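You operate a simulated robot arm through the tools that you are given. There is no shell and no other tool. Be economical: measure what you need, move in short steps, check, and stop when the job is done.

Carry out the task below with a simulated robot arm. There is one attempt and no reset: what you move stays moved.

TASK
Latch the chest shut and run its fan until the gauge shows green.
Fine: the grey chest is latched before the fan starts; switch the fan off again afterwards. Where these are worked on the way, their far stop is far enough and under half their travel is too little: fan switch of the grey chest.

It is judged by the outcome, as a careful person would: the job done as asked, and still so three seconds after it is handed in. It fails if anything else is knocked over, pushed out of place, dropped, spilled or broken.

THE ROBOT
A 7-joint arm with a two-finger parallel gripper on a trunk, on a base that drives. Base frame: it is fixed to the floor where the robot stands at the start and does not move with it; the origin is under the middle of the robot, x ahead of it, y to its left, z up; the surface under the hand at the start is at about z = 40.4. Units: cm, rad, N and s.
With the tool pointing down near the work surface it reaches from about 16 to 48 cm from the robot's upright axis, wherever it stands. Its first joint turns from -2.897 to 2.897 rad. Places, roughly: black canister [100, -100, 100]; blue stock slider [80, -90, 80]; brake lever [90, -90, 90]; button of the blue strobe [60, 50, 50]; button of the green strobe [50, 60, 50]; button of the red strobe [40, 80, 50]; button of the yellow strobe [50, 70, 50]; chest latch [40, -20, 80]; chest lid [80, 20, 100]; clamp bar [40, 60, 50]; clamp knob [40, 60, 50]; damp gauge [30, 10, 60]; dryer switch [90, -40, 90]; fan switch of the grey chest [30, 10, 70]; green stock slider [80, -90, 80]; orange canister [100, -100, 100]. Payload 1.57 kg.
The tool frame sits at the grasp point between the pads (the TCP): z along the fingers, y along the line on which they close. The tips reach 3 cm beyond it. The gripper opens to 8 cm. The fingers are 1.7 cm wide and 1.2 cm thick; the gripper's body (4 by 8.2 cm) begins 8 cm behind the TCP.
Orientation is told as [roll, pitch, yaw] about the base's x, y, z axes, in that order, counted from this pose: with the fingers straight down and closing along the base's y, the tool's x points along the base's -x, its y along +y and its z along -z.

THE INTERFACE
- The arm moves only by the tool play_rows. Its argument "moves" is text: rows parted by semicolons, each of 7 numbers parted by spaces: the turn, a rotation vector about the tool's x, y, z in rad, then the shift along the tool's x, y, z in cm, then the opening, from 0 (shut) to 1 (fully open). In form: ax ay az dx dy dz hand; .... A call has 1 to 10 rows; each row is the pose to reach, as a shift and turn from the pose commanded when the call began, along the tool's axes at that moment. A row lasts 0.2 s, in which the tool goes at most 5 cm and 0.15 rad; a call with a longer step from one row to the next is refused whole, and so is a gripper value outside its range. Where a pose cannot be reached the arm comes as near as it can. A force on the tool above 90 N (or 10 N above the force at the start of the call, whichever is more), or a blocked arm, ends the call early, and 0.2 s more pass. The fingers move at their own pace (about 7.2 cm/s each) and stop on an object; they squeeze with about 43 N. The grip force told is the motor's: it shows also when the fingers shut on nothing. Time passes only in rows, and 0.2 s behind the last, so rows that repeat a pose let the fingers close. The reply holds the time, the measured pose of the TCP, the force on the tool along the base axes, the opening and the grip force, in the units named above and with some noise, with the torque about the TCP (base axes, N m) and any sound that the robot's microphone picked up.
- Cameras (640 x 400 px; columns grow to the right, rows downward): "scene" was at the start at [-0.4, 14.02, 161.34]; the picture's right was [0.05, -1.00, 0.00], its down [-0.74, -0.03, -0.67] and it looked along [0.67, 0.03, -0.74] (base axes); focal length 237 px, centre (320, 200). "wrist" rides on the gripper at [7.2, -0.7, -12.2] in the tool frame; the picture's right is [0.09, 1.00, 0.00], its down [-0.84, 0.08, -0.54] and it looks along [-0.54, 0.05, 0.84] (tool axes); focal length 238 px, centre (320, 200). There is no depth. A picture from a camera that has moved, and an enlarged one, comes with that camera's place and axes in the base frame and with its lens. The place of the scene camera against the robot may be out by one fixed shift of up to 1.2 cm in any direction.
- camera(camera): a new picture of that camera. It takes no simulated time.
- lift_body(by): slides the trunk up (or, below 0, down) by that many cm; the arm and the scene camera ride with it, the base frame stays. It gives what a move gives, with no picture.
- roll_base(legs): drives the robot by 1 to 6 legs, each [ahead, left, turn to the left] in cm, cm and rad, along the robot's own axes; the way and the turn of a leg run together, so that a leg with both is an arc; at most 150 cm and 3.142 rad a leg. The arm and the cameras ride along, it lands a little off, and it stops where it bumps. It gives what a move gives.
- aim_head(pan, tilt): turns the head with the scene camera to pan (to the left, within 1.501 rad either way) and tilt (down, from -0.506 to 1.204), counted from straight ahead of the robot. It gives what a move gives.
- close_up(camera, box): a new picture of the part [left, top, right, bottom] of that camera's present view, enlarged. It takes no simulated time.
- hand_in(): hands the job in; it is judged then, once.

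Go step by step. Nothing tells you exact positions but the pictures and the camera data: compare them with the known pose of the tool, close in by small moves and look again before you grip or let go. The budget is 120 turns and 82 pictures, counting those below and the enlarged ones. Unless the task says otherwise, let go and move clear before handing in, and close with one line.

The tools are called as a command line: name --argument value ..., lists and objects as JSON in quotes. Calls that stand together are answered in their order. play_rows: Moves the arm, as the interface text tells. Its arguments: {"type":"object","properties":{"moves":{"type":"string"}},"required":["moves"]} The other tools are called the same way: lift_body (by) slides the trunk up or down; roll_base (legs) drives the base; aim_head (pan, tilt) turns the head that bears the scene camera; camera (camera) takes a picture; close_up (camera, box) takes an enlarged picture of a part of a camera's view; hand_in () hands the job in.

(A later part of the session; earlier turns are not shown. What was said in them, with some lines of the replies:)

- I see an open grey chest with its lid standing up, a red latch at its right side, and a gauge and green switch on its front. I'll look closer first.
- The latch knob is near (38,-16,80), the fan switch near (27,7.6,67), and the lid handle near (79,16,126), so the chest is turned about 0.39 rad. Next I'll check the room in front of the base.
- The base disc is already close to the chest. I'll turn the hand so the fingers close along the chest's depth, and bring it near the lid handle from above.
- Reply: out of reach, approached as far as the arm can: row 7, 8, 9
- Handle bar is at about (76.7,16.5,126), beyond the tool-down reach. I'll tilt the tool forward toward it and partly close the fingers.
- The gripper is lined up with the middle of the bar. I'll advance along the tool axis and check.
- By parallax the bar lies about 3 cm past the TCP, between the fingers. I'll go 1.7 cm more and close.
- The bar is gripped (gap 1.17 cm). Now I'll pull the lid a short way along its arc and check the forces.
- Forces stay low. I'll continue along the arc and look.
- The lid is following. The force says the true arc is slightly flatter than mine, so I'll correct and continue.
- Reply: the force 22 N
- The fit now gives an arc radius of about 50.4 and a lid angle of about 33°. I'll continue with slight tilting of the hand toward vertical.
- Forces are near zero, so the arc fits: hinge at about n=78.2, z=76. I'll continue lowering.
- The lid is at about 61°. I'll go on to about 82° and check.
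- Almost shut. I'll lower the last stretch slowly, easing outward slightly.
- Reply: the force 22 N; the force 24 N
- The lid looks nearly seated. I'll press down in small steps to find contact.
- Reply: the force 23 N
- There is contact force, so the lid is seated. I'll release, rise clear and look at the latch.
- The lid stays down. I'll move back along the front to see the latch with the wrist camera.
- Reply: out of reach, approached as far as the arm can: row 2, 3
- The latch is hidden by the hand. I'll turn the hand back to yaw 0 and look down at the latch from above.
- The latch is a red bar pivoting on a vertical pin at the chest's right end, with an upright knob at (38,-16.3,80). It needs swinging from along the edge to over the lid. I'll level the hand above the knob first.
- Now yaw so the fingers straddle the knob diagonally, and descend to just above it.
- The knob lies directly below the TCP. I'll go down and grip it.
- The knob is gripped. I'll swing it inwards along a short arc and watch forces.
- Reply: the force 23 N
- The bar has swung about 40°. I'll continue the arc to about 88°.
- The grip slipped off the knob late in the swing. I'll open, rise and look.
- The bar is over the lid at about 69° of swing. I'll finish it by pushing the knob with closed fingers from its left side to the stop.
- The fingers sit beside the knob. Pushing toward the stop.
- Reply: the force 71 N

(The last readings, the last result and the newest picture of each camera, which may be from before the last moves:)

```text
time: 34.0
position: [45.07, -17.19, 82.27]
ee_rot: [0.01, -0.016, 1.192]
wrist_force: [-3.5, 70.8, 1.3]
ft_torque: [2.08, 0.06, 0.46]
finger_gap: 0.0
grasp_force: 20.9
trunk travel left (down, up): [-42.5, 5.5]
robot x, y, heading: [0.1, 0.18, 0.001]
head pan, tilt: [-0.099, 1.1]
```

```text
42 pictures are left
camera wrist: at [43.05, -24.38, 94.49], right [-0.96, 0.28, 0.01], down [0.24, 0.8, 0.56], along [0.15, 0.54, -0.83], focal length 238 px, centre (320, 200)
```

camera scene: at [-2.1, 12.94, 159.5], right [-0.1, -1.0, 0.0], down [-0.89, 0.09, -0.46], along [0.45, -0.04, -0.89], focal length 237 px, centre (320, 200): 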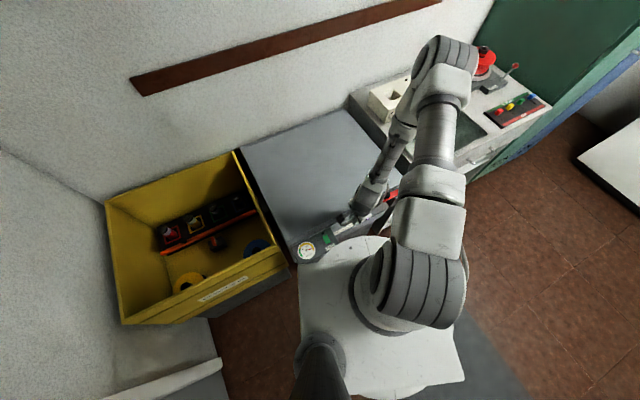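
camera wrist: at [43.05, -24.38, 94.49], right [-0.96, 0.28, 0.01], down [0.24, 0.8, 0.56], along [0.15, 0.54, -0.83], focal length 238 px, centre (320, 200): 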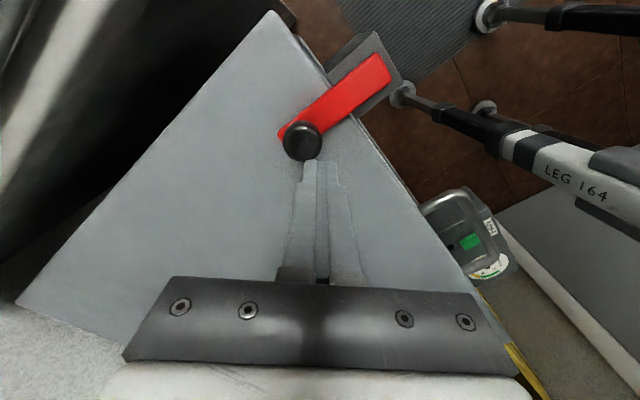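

A strong stop force: the latch is fully across. I'll back off and move up, then inspect the fan switch.

play_rows --moves "0 0 0 2 -2 0 0; 0 0 0 0.5 -0.5 0 0; 0 0 0 0 0 -3 0; 0 0 0 0 0 -7 0; 0 0 0 0 0 -11 0; 0 0 0 0 0 -15 0"

close_up --camera "scene" --box '[340, 140, 460, 215]'

close_up --camera "scene" --box '[280, 210, 360, 260]'

```text
time: 34.3
position: [44.89, -17.06, 82.21]
ee_rot: [0.028, -0.03, 1.199]
wrist_force: [-8.5, 18.1, 17.3]
ft_torque: [0.42, 0.14, 0.05]
finger_gap: 0.02
grasp_force: 21.8
trunk travel left (down, up): [-42.5, 5.5]
robot x, y, heading: [0.06, 0.13, 0.002]
head pan, tilt: [-0.099, 1.1]
stopped in row 1: the force on the tool passed its limit at 103 N (the readings are from after the stop); the commanded pose is now the measured one
```

```text
5.33 times, centred on (400, 178) of scene
camera zoom: at [-2.22, 13.18, 159.51], right [-0.1, -1.0, 0.0], down [-0.89, 0.09, -0.46], along [0.45, -0.04, -0.89], focal length 1265 px, centre (-107, 320)
```

zoom: 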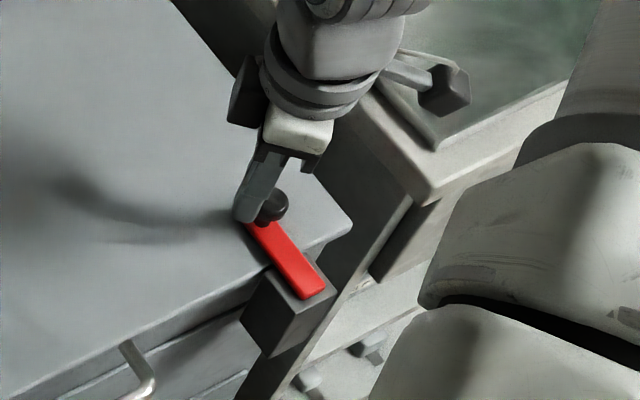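

```text
8.00 times, centred on (320, 235) of scene
camera zoom: at [-2.22, 13.18, 159.51], right [-0.1, -1.0, 0.0], down [-0.89, 0.09, -0.46], along [0.45, -0.04, -0.89], focal length 1897 px, centre (320, -80)
```

zoom: 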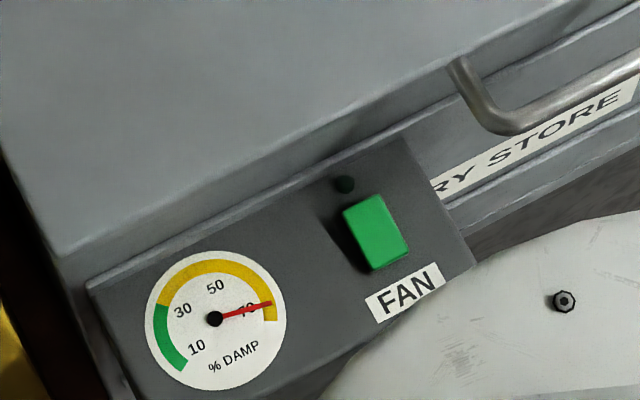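

I stepped the wrong way and it stopped safely. Backing off in the right direction now, then up.

play_rows --moves "0 0 0 -1 1 0 0; 0 0 0 -2 2 0 0; 0 0 0 -2 2 -3 0; 0 0 0 -2 2 -7 0; 0 0 0 -2 2 -11 0; 0 0 0 -2 2 -15 0"

camera --camera "wrist"

close_up --camera "scene" --box '[340, 140, 460, 215]'

```text
time: 35.7
position: [44.13, -15.38, 97.18]
ee_rot: [0.028, -0.024, 1.196]
wrist_force: [0.3, 0.2, 0.0]
ft_torque: [0.02, 0.02, -0.02]
finger_gap: 0.02
grasp_force: 21.6
trunk travel left (down, up): [-42.5, 5.5]
robot x, y, heading: [0.22, -0.03, 0.007]
head pan, tilt: [-0.099, 1.1]
```

```text
39 pictures are left
camera wrist: at [42.38, -22.78, 109.3], right [-0.96, 0.28, 0.02], down [0.24, 0.79, 0.56], along [0.14, 0.55, -0.82], focal length 238 px, centre (320, 200)
```

wrist: 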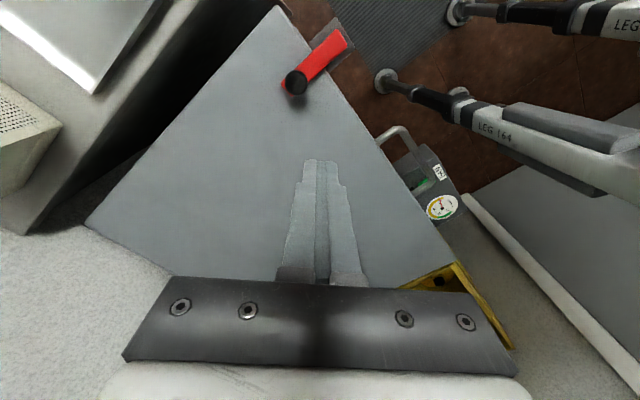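

```text
5.33 times, centred on (400, 178) of scene
camera zoom: at [-2.04, 13.09, 159.48], right [-0.1, -1.0, 0.0], down [-0.89, 0.09, -0.45], along [0.45, -0.04, -0.89], focal length 1265 px, centre (-107, 320)
```

zoom: 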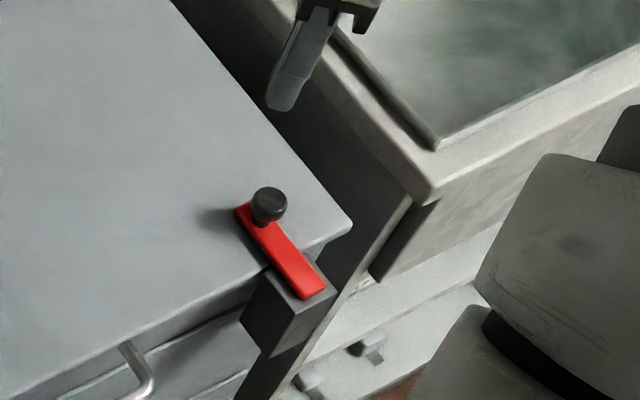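

Latch is across. Now I'll move to above the fan panel at yaw 0 for a closer look at the switch.

play_rows --moves "0 0 0.14 -1.4 2.7 0.5 0; 0 0 0.28 -2.8 5.4 1 0; 0 0 0.42 -4.2 8.1 2 0; 0 0 0.56 -5.6 10.8 3 0; 0 0 0.70 -7 13.5 4 0; 0 0 0.84 -8.4 16.2 5 0; 0 0 0.98 -9.8 18.9 6 0; 0 0 1.10 -11 21.5 7 0; 0 0 1.19 -11.8 23 7 0"

camera --camera "wrist"

```text
time: 37.7
position: [26.96, 4.28, 91.11]
ee_rot: [0.031, 0.013, 0.004]
wrist_force: [-0.1, 0.3, 0.7]
ft_torque: [0.01, 0.01, -0.02]
finger_gap: 0.0
grasp_force: 21.3
trunk travel left (down, up): [-42.5, 5.5]
robot x, y, heading: [-0.37, 0.32, 0.002]
head pan, tilt: [-0.099, 1.1]
```

```text
37 pictures are left
camera wrist: at [20.06, 3.2, 103.47], right [-0.1, 0.99, 0.03], down [0.84, 0.06, 0.53], along [0.53, 0.08, -0.85], focal length 238 px, centre (320, 200)
```

wrist: 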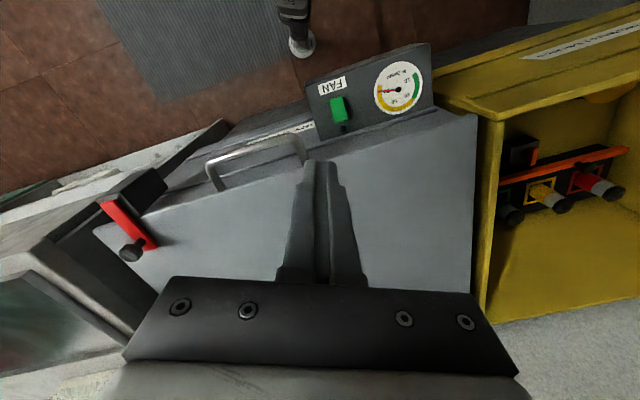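

close_up --camera "wrist" --box '[300, 60, 396, 120]'

close_up --camera "scene" --box '[308, 224, 348, 249]'

```text
6.67 times, centred on (348, 90) of wrist
camera zoom: at [20.06, 3.2, 103.47], right [-0.1, 0.99, 0.03], down [0.84, 0.06, 0.53], along [0.53, 0.08, -0.85], focal length 1589 px, centre (133, 933)
```

zoom: 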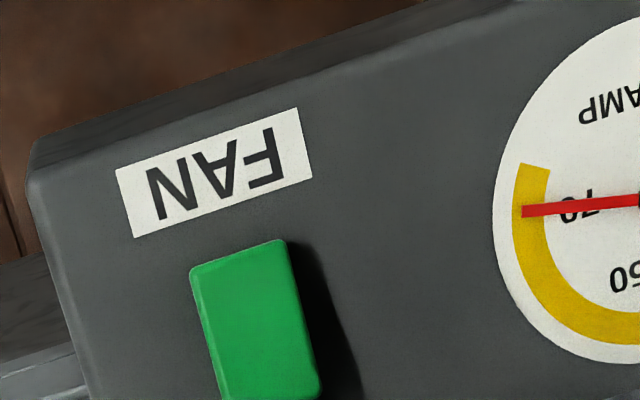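

```text
16.00 times, centred on (328, 236) of scene
camera zoom: at [-2.02, 13.09, 159.49], right [-0.1, -1.0, 0.0], down [-0.89, 0.09, -0.45], along [0.45, -0.04, -0.89], focal length 3795 px, centre (192, -384)
```

zoom: 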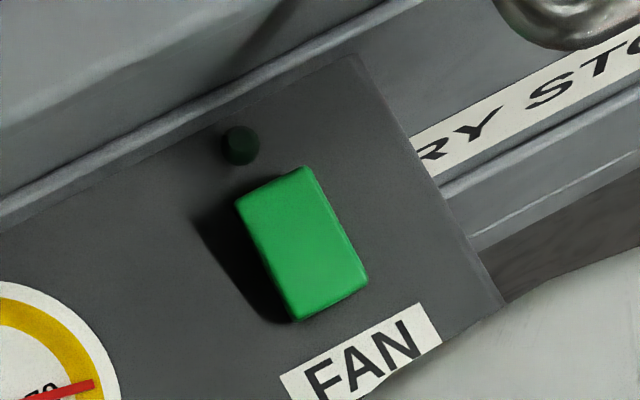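

It's a rocker with its upper (lamp-side) end apparently raised. I'll tilt the closed fingers to face the sloped panel and hover over the rocker's upper end.

play_rows --moves "-0.03 -0.11 0 1 0.7 3 0; -0.06 -0.22 0 2 1.4 6 0; -0.10 -0.337 0 3 2.1 9 0; -0.10 -0.337 0 3 2.1 11.7 0"

camera --camera "wrist"

close_up --camera "scene" --box '[280, 200, 376, 260]'

```text
time: 38.1
position: [26.98, 4.97, 89.04]
ee_rot: [0.058, -0.077, 0.001]
wrist_force: [11.4, 5.0, 2.1]
ft_torque: [-0.62, 1.76, -0.3]
finger_gap: 0.01
grasp_force: 21.7
out of reach, approached as far as the arm can: row 1, 2
trunk travel left (down, up): [-42.5, 5.5]
robot x, y, heading: [-0.23, 0.11, 0.002]
head pan, tilt: [-0.099, 1.1]
stopped in row 2: the force on the tool passed its limit at 369 N (the readings are from after the stop); the commanded pose is now the measured one
```

```text
34 pictures are left
camera wrist: at [18.95, 3.58, 100.69], right [-0.1, 0.99, 0.05], down [0.79, 0.05, 0.61], along [0.6, 0.1, -0.79], focal length 238 px, centre (320, 200)
```

wrist: 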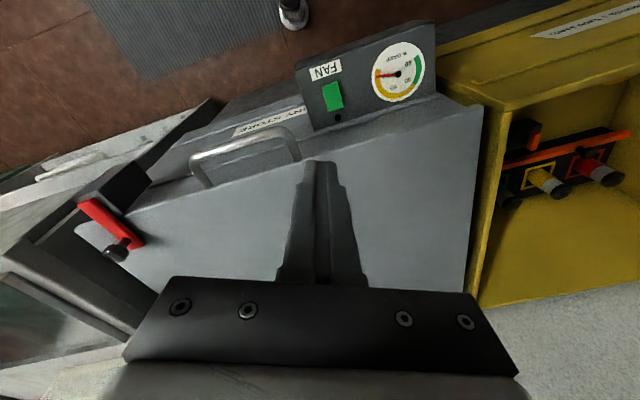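

```text
6.67 times, centred on (328, 230) of scene
camera zoom: at [-2.08, 13.09, 159.49], right [-0.1, -1.0, 0.0], down [-0.89, 0.09, -0.45], along [0.45, -0.04, -0.89], focal length 1581 px, centre (267, 0)
```

zoom: 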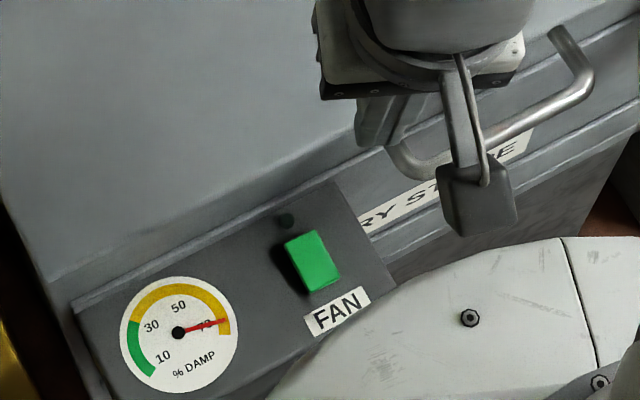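

The hand folded against the robot itself because the switch is too close in. I'll roll the base back 12 cm to get working room; the arm rides along high and clear.

play_rows --moves "0 0 0 0 0 -2 0; 0 0 0 0 0 -3 0"

roll_base --legs '[[-12, 0, 0]]'

camera --camera "scene"

```text
time: 38.7
position: [27.76, 4.97, 91.52]
ee_rot: [0.054, -0.07, 0.004]
wrist_force: [-0.2, 0.1, 0.5]
ft_torque: [0.01, 0.0, -0.02]
finger_gap: 0.01
grasp_force: 21.1
out of reach, approached as far as the arm can: row 1, 2
trunk travel left (down, up): [-42.5, 5.5]
robot x, y, heading: [0.13, -0.12, 0.004]
head pan, tilt: [-0.099, 1.1]
```

```text
time: 40.1
position: [15.96, 4.87, 91.46]
ee_rot: [0.057, -0.071, 0.002]
wrist_force: [0.2, 0.6, 0.3]
ft_torque: [0.0, -0.03, -0.03]
finger_gap: 0.01
grasp_force: 21.3
trunk travel left (down, up): [-42.5, 5.5]
robot x, y, heading: [-11.94, 0.37, -0.003]
head pan, tilt: [-0.099, 1.1]
```

```text
32 pictures are left
camera scene: at [-13.83, 13.07, 159.49], right [-0.1, -1.0, 0.0], down [-0.89, 0.09, -0.45], along [0.45, -0.04, -0.89], focal length 237 px, centre (320, 200)
```

scene: 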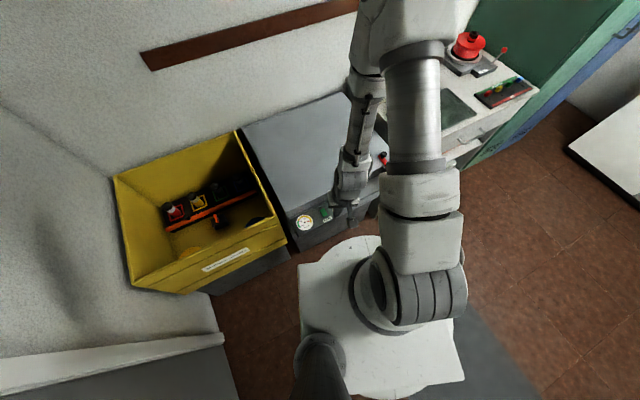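

There is more room now. I'll hover the tilted, closed fingers over the rocker's upper end.

play_rows --moves "-0.02 -0.09 0 -2.4 0.2 2.5 0; -0.05 -0.18 0 -4.8 0.5 5 0; -0.076 -0.253 0 -7.2 0.8 8 0; -0.076 -0.253 0 -7.2 0.8 11 0; -0.076 -0.253 0 -7.2 0.8 12.6 0"

camera --camera "wrist"

close_up --camera "scene" --box '[280, 190, 376, 250]'

```text
time: 41.3
position: [23.97, 6.4, 79.45]
ee_rot: [0.141, -0.319, -0.024]
wrist_force: [0.4, -1.1, 0.2]
ft_torque: [0.01, -0.03, -0.02]
finger_gap: 0.01
grasp_force: 21.6
trunk travel left (down, up): [-42.5, 5.5]
robot x, y, heading: [-11.85, -0.38, -0.002]
head pan, tilt: [-0.099, 1.1]
```

```text
31 pictures are left
camera wrist: at [13.46, 4.3, 88.57], right [-0.11, 0.99, 0.1], down [0.62, -0.01, 0.78], along [0.78, 0.15, -0.61], focal length 238 px, centre (320, 200)
```

wrist: 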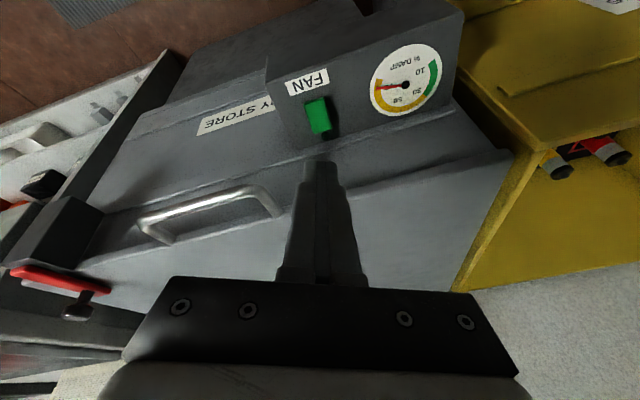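

```text
6.67 times, centred on (328, 220) of scene
camera zoom: at [-13.8, 13.07, 159.49], right [-0.1, -1.0, 0.0], down [-0.89, 0.09, -0.45], along [0.45, -0.04, -0.89], focal length 1581 px, centre (267, 67)
```

zoom: 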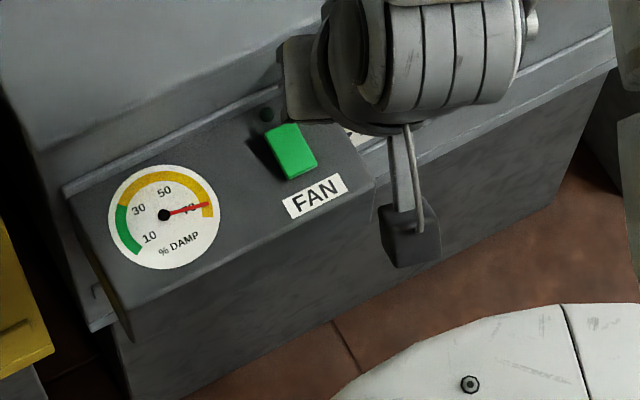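

Fused estimate: rocker centre about (26.7,7.6,67.6), and the tool axis points at its upper end. I'll advance until contact in small steps.

play_rows --moves "0 0 0 0 0 2.5 0; 0 0 0 0 0 5 0; 0 0 0 0 0 6.5 0; 0 0 0 0 0 7.3 0; 0 0 0 0 0 7.9 0"

camera --camera "wrist"

close_up --camera "scene" --box '[280, 190, 376, 250]'

```text
time: 42.5
position: [26.46, 7.38, 72.07]
ee_rot: [0.138, -0.323, -0.021]
wrist_force: [-0.5, 0.3, 0.4]
ft_torque: [0.0, -0.01, -0.06]
finger_gap: 0.0
grasp_force: 21.2
trunk travel left (down, up): [-42.5, 5.5]
robot x, y, heading: [-11.85, 0.08, 0.003]
head pan, tilt: [-0.099, 1.1]
```

```text
29 pictures are left
camera wrist: at [15.97, 5.33, 81.26], right [-0.11, 0.99, 0.1], down [0.62, -0.01, 0.78], along [0.78, 0.15, -0.61], focal length 238 px, centre (320, 200)
```

wrist: 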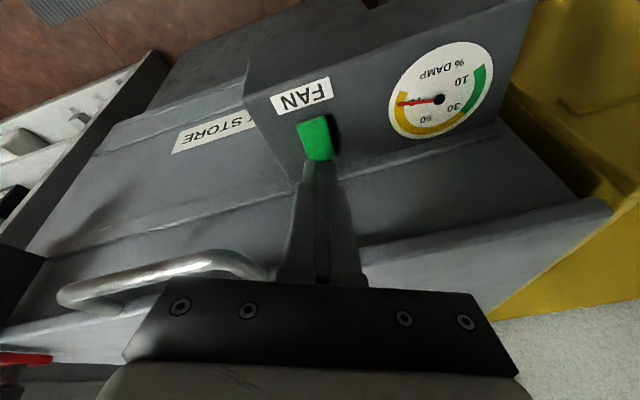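

```text
6.67 times, centred on (328, 220) of scene
camera zoom: at [-13.81, 13.07, 159.49], right [-0.1, -1.0, 0.0], down [-0.89, 0.09, -0.45], along [0.45, -0.04, -0.89], focal length 1581 px, centre (267, 67)
```

zoom: 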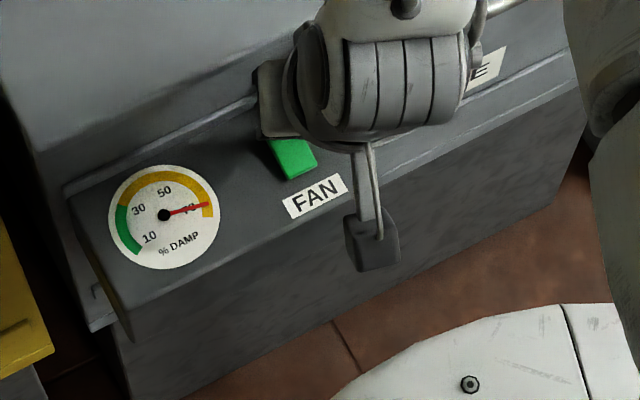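

The tip is right at the rocker's upper end. Pressing further in small steps.

play_rows --moves "0 0 0 0 0 0.4 0; 0 0 0 0 0 0.8 0; 0 0 0 0 0 1.2 0; 0 0 0 0 0 1.6 0"

camera --camera "wrist"

```text
time: 43.5
position: [26.93, 7.74, 70.69]
ee_rot: [0.139, -0.321, -0.022]
wrist_force: [-0.2, 0.3, -0.1]
ft_torque: [0.01, 0.02, -0.02]
finger_gap: 0.01
grasp_force: 21.0
trunk travel left (down, up): [-42.5, 5.5]
robot x, y, heading: [-11.87, 0.19, -0.0]
head pan, tilt: [-0.099, 1.1]
```

```text
27 pictures are left
camera wrist: at [16.44, 5.66, 79.87], right [-0.11, 0.99, 0.1], down [0.62, -0.01, 0.78], along [0.78, 0.15, -0.61], focal length 238 px, centre (320, 200)
```

wrist: 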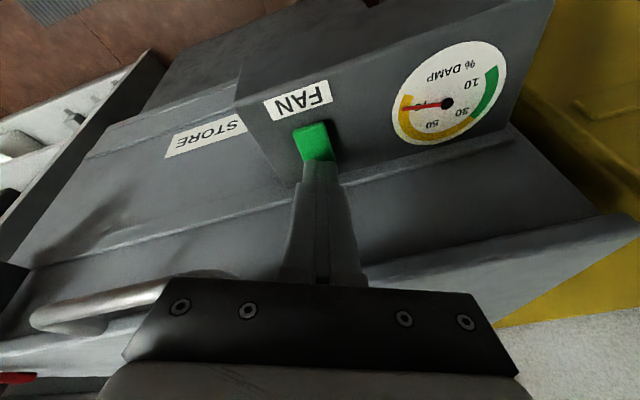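

No contact yet; pressing further.

play_rows --moves "0 0 0 0 0 0.3 0; 0 0 0 0 0 0.6 0; 0 0 0 0 0 0.9 0; 0 0 0 0 0 1.2 0"

close_up --camera "wrist" --box '[240, 70, 400, 170]'

```text
time: 44.5
position: [27.28, 7.78, 70.13]
ee_rot: [0.142, -0.333, -0.026]
wrist_force: [-17.8, -5.4, 65.2]
ft_torque: [-0.6, 0.35, -0.14]
finger_gap: 0.0
grasp_force: 21.7
trunk travel left (down, up): [-42.5, 5.5]
robot x, y, heading: [-11.95, -0.15, -0.001]
head pan, tilt: [-0.099, 1.1]
stopped in row 4: the force on the tool passed its limit at 97 N (the readings are from after the stop); the commanded pose is now the measured one
```

```text
4.00 times, centred on (320, 120) of wrist
camera zoom: at [16.71, 5.71, 79.28], right [-0.11, 0.99, 0.1], down [0.61, -0.01, 0.79], along [0.78, 0.15, -0.6], focal length 953 px, centre (320, 520)
```

zoom: 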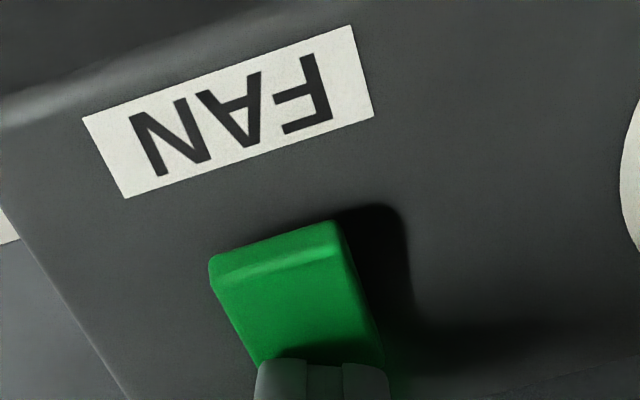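

The rocker has tipped over: the FAN end is now raised and there's a green glow. I'll back off a few cm and watch the gauge.

play_rows --moves "0 0 0 0 0 -1 0; 0 0 0 0 0 -3 0; 0 0 0 0 0 -4.5 0"

close_up --camera "wrist" --box '[260, 30, 500, 180]'

```text
time: 45.3
position: [26.16, 7.3, 73.95]
ee_rot: [0.138, -0.329, -0.023]
wrist_force: [0.2, -0.4, -0.4]
ft_torque: [0.01, 0.02, -0.05]
finger_gap: 0.0
grasp_force: 21.1
trunk travel left (down, up): [-42.5, 5.5]
robot x, y, heading: [-11.96, 0.12, 0.002]
head pan, tilt: [-0.099, 1.1]
```

```text
2.67 times, centred on (380, 105) of wrist
camera zoom: at [15.51, 5.11, 83.16], right [-0.11, 0.99, 0.1], down [0.62, -0.01, 0.79], along [0.78, 0.15, -0.61], focal length 636 px, centre (160, 453)
```

zoom: 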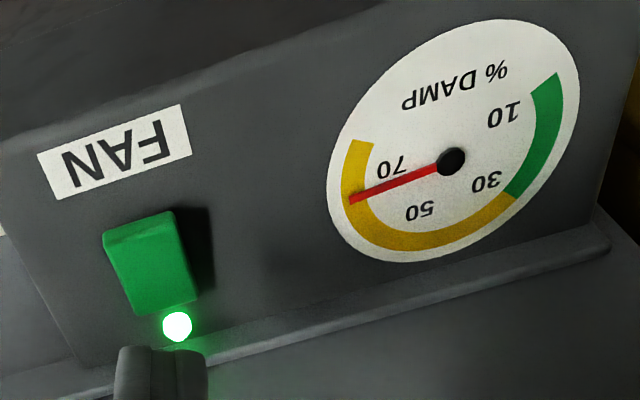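

The lamp is lit and the needle is dropping. I'll shift over the rocker's lower end and wait.

play_rows --moves "0 0 0 1.2 -0.5 0 0; 0 0 0 2.3 -1.0 0 0; 0 0 0 2.3 -1.0 0 0; 0 0 0 2.3 -1.0 0 0; 0 0 0 2.3 -1.0 0 0; 0 0 0 2.3 -1.0 0 0; 0 0 0 2.3 -1.0 0 0; 0 0 0 2.3 -1.0 0 0; 0 0 0 2.3 -1.0 0 0; 0 0 0 2.3 -1.0 0 0"

close_up --camera "wrist" --box '[260, 30, 500, 180]'

```text
time: 47.5
position: [23.88, 6.29, 73.22]
ee_rot: [0.139, -0.327, -0.023]
wrist_force: [0.1, -0.1, 0.5]
ft_torque: [-0.01, 0.04, -0.02]
finger_gap: 0.0
grasp_force: 21.2
trunk travel left (down, up): [-42.5, 5.5]
robot x, y, heading: [-11.9, -0.06, -0.002]
head pan, tilt: [-0.099, 1.1]
```

```text
2.67 times, centred on (380, 105) of wrist
camera zoom: at [13.39, 4.14, 82.37], right [-0.11, 0.99, 0.1], down [0.62, -0.01, 0.79], along [0.78, 0.15, -0.61], focal length 636 px, centre (160, 453)
```

zoom: 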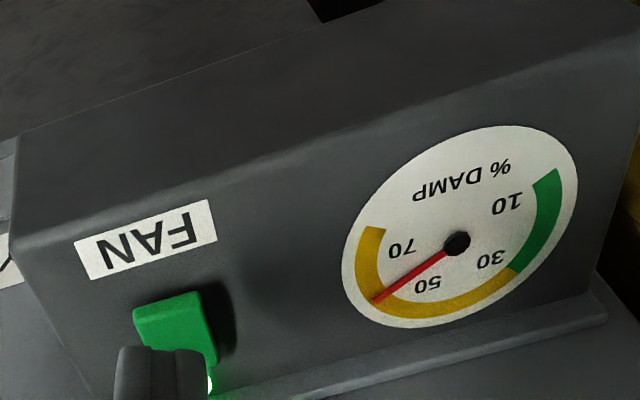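

Still yellow, at about 58. Waiting.

play_rows --moves "0 0 0 0 0 0 0; 0 0 0 0 0 0 0; 0 0 0 0 0 0 0; 0 0 0 0 0 0 0; 0 0 0 0 0 0 0; 0 0 0 0 0 0 0; 0 0 0 0 0 0 0; 0 0 0 0 0 0 0; 0 0 0 0 0 0 0; 0 0 0 0 0 0 0"

play_rows --moves "0 0 0 0 0 0 0; 0 0 0 0 0 0 0; 0 0 0 0 0 0 0; 0 0 0 0 0 0 0; 0 0 0 0 0 0 0; 0 0 0 0 0 0 0; 0 0 0 0 0 0 0; 0 0 0 0 0 0 0; 0 0 0 0 0 0 0; 0 0 0 0 0 0 0"

close_up --camera "wrist" --box '[260, 30, 500, 180]'

```text
time: 49.7
position: [23.96, 6.19, 73.19]
ee_rot: [0.14, -0.329, -0.024]
wrist_force: [0.7, 1.7, 0.3]
ft_torque: [0.01, 0.0, 0.0]
finger_gap: 0.01
grasp_force: 21.4
trunk travel left (down, up): [-42.5, 5.5]
robot x, y, heading: [-11.91, -0.0, -0.002]
head pan, tilt: [-0.099, 1.1]
```

```text
time: 51.9
position: [23.97, 6.27, 73.14]
ee_rot: [0.14, -0.326, -0.023]
wrist_force: [-0.7, -0.3, -0.2]
ft_torque: [0.05, -0.01, 0.01]
finger_gap: 0.02
grasp_force: 20.9
trunk travel left (down, up): [-42.5, 5.5]
robot x, y, heading: [-12.13, -0.07, -0.002]
head pan, tilt: [-0.099, 1.1]
```

```text
2.67 times, centred on (380, 105) of wrist
camera zoom: at [13.39, 4.14, 82.37], right [-0.11, 0.99, 0.1], down [0.62, -0.01, 0.79], along [0.78, 0.15, -0.61], focal length 636 px, centre (160, 453)
```

zoom: 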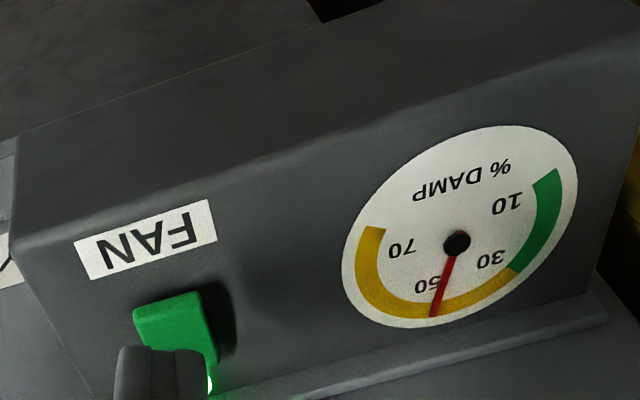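

At about 47 and dropping roughly 3 per second. Waiting about 8 s more.

play_rows --moves "0 0 0 0 0 0 0; 0 0 0 0 0 0 0; 0 0 0 0 0 0 0; 0 0 0 0 0 0 0; 0 0 0 0 0 0 0; 0 0 0 0 0 0 0; 0 0 0 0 0 0 0; 0 0 0 0 0 0 0; 0 0 0 0 0 0 0; 0 0 0 0 0 0 0"

play_rows --moves "0 0 0 0 0 0 0; 0 0 0 0 0 0 0; 0 0 0 0 0 0 0; 0 0 0 0 0 0 0; 0 0 0 0 0 0 0; 0 0 0 0 0 0 0; 0 0 0 0 0 0 0; 0 0 0 0 0 0 0; 0 0 0 0 0 0 0; 0 0 0 0 0 0 0"

play_rows --moves "0 0 0 0 0 0 0; 0 0 0 0 0 0 0; 0 0 0 0 0 0 0; 0 0 0 0 0 0 0; 0 0 0 0 0 0 0; 0 0 0 0 0 0 0; 0 0 0 0 0 0 0; 0 0 0 0 0 0 0; 0 0 0 0 0 0 0; 0 0 0 0 0 0 0"

play_rows --moves "0 0 0 0 0 0 0; 0 0 0 0 0 0 0; 0 0 0 0 0 0 0; 0 0 0 0 0 0 0; 0 0 0 0 0 0 0; 0 0 0 0 0 0 0; 0 0 0 0 0 0 0"

close_up --camera "wrist" --box '[260, 30, 500, 180]'

```text
time: 54.1
position: [24.01, 6.37, 73.2]
ee_rot: [0.139, -0.329, -0.023]
wrist_force: [-0.8, -0.2, -0.1]
ft_torque: [0.0, 0.03, 0.0]
finger_gap: 0.02
grasp_force: 21.0
trunk travel left (down, up): [-42.5, 5.5]
robot x, y, heading: [-11.65, 0.11, -0.003]
head pan, tilt: [-0.099, 1.1]
```

```text
time: 56.3
position: [23.99, 6.37, 73.19]
ee_rot: [0.141, -0.329, -0.022]
wrist_force: [-0.1, 0.5, 0.6]
ft_torque: [-0.02, 0.0, 0.01]
finger_gap: 0.0
grasp_force: 21.4
trunk travel left (down, up): [-42.5, 5.5]
robot x, y, heading: [-11.92, -0.0, -0.004]
head pan, tilt: [-0.099, 1.1]
```

```text
time: 58.5
position: [23.98, 6.24, 73.18]
ee_rot: [0.139, -0.328, -0.023]
wrist_force: [0.0, -0.2, 0.2]
ft_torque: [0.0, -0.01, 0.0]
finger_gap: 0.0
grasp_force: 20.9
trunk travel left (down, up): [-42.5, 5.5]
robot x, y, heading: [-11.74, -0.13, 0.003]
head pan, tilt: [-0.099, 1.1]
```

```text
time: 60.1
position: [23.85, 6.32, 73.17]
ee_rot: [0.14, -0.328, -0.023]
wrist_force: [0.0, 0.3, 0.5]
ft_torque: [0.0, 0.0, 0.02]
finger_gap: 0.0
grasp_force: 21.6
trunk travel left (down, up): [-42.5, 5.5]
robot x, y, heading: [-11.93, 0.12, -0.004]
head pan, tilt: [-0.099, 1.1]
```

```text
2.67 times, centred on (380, 105) of wrist
camera zoom: at [13.39, 4.14, 82.37], right [-0.11, 0.99, 0.1], down [0.62, -0.01, 0.79], along [0.78, 0.15, -0.61], focal length 636 px, centre (160, 453)
```

zoom: 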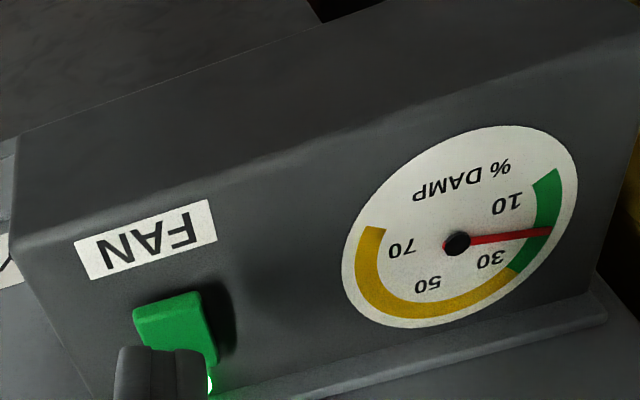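

The needle is in green at about 17. Now I'll press the rocker's lower end to switch off.

play_rows --moves "0 0 0 0.3 0 1.5 0; 0 0 0 0.3 0 2.3 0; 0 0 0 0.3 0 2.8 0; 0 0 0 0.3 0 3.2 0; 0 0 0 0.3 0 3.6 0; 0 0 0 0.3 0 4.0 0; 0 0 0 0.3 0 4.4 0; 0 0 0 0.3 0 4.8 0"

close_up --camera "wrist" --box '[260, 50, 500, 200]'

```text
time: 61.7
position: [24.78, 7.07, 69.63]
ee_rot: [0.144, -0.335, -0.024]
wrist_force: [-17.5, -7.1, 70.5]
ft_torque: [0.27, 0.24, 0.06]
finger_gap: 0.0
grasp_force: 21.5
trunk travel left (down, up): [-42.5, 5.5]
robot x, y, heading: [-11.83, -0.18, -0.006]
head pan, tilt: [-0.099, 1.1]
stopped in row 7: the force on the tool passed its limit at 101 N (the readings are from after the stop); the commanded pose is now the measured one
```

```text
2.67 times, centred on (380, 125) of wrist
camera zoom: at [14.19, 4.77, 78.81], right [-0.11, 0.99, 0.1], down [0.61, -0.01, 0.79], along [0.78, 0.15, -0.6], focal length 636 px, centre (160, 400)
```

zoom: 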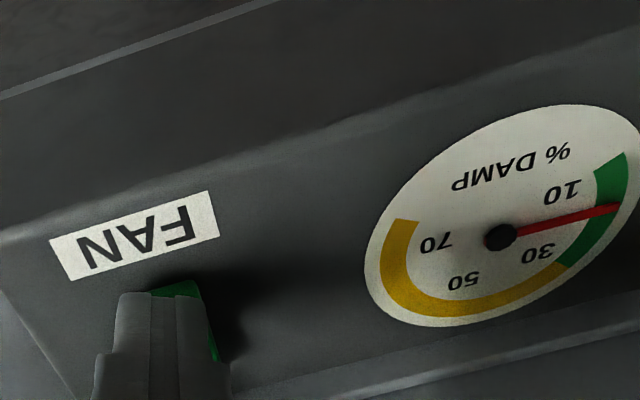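

The lamp glow is gone. I'll back the hand well clear and check the lamp, gauge and latch.

play_rows --moves "0 0 0 0 0 -2 0; 0 0 0 0 0 -5 0; 0 0 0 0 0 -9 0; 0 0 0 0 0 -13 0; 0 0 0 0 0 -17 0"

close_up --camera "wrist" --box '[240, 20, 480, 170]'

close_up --camera "scene" --box '[220, 80, 460, 230]'

```text
time: 62.9
position: [19.81, 4.79, 85.39]
ee_rot: [0.14, -0.332, -0.021]
wrist_force: [0.2, 1.5, 0.0]
ft_torque: [0.02, -0.02, 0.03]
finger_gap: 0.01
grasp_force: 21.6
trunk travel left (down, up): [-42.5, 5.5]
robot x, y, heading: [-11.92, 0.2, 0.003]
head pan, tilt: [-0.099, 1.1]
```

```text
2.67 times, centred on (360, 95) of wrist
camera zoom: at [9.16, 2.59, 94.34], right [-0.11, 0.99, 0.1], down [0.61, -0.01, 0.79], along [0.78, 0.15, -0.6], focal length 636 px, centre (213, 480)
```

zoom: 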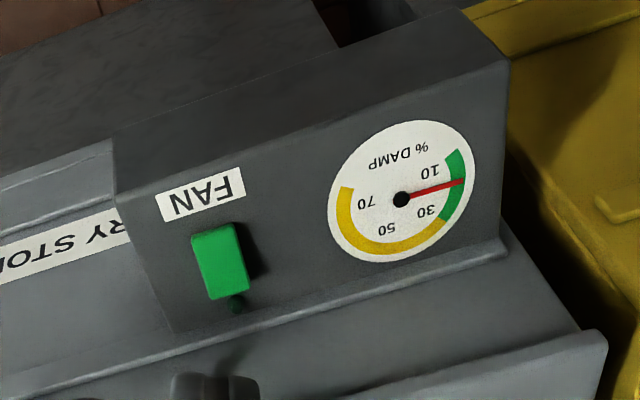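

```text
2.67 times, centred on (340, 155) of scene
camera zoom: at [-13.87, 13.05, 159.48], right [-0.1, -1.0, 0.0], down [-0.89, 0.09, -0.45], along [0.45, -0.04, -0.89], focal length 632 px, centre (267, 320)
```

zoom: 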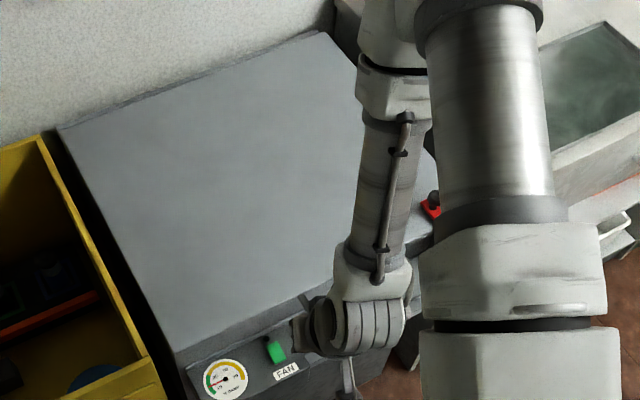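

The fan lamp is out, the gauge is green and the latch is still across the lid. I'll wait briefly to see that the needle holds.

play_rows --moves "0 0 0 0 0 -1 0; 0 0 0 0 0 -2 0; 0 0 0 0 0 -2 0; 0 0 0 0 0 -2 0; 0 0 0 0 0 -2 0; 0 0 0 0 0 -2 0; 0 0 0 0 0 -2 0; 0 0 0 0 0 -2 0; 0 0 0 0 0 -2 0; 0 0 0 0 0 -2 0"

camera --camera "wrist"

close_up --camera "wrist" --box '[240, 20, 480, 170]'

```text
time: 65.1
position: [19.0, 4.51, 87.15]
ee_rot: [0.141, -0.33, -0.024]
wrist_force: [-0.1, 0.0, 0.0]
ft_torque: [-0.01, 0.05, 0.04]
finger_gap: 0.0
grasp_force: 21.6
trunk travel left (down, up): [-42.5, 5.5]
robot x, y, heading: [-11.87, -0.13, 0.004]
head pan, tilt: [-0.099, 1.1]
```

```text
18 pictures are left
camera wrist: at [8.44, 2.32, 96.28], right [-0.11, 0.99, 0.1], down [0.61, -0.01, 0.79], along [0.78, 0.15, -0.61], focal length 238 px, centre (320, 200)
```

wrist: 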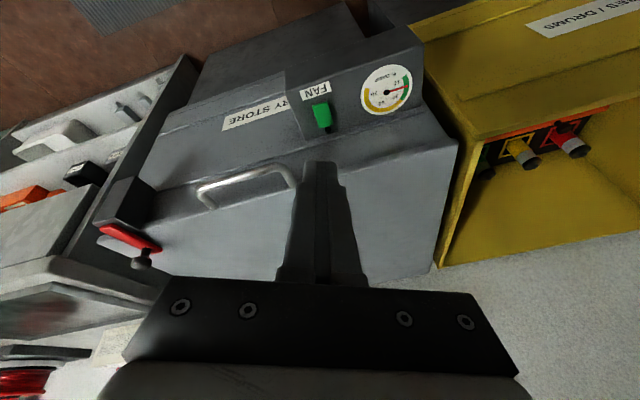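

```text
2.67 times, centred on (360, 95) of wrist
camera zoom: at [8.44, 2.32, 96.28], right [-0.11, 0.99, 0.1], down [0.61, -0.01, 0.79], along [0.78, 0.15, -0.61], focal length 636 px, centre (213, 480)
```

zoom: 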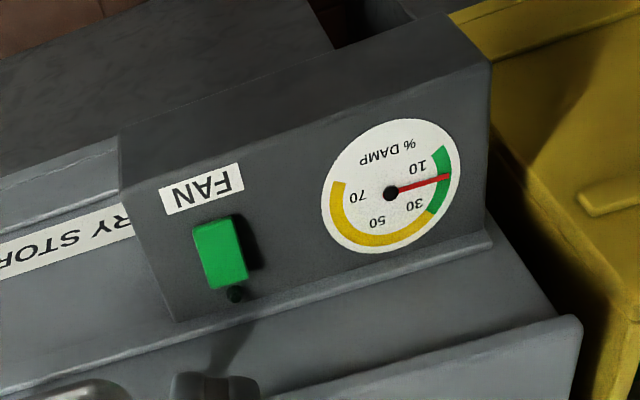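

The needle holds in green, the lamp is off and the latch is across, so I'm handing in.

hand_in

```text
The job is handed in.
```

The grey chest is shut and latched. I ran its fan after latching until the gauge showed green, at about 15–17, then switched it off, and the needle stayed in green.
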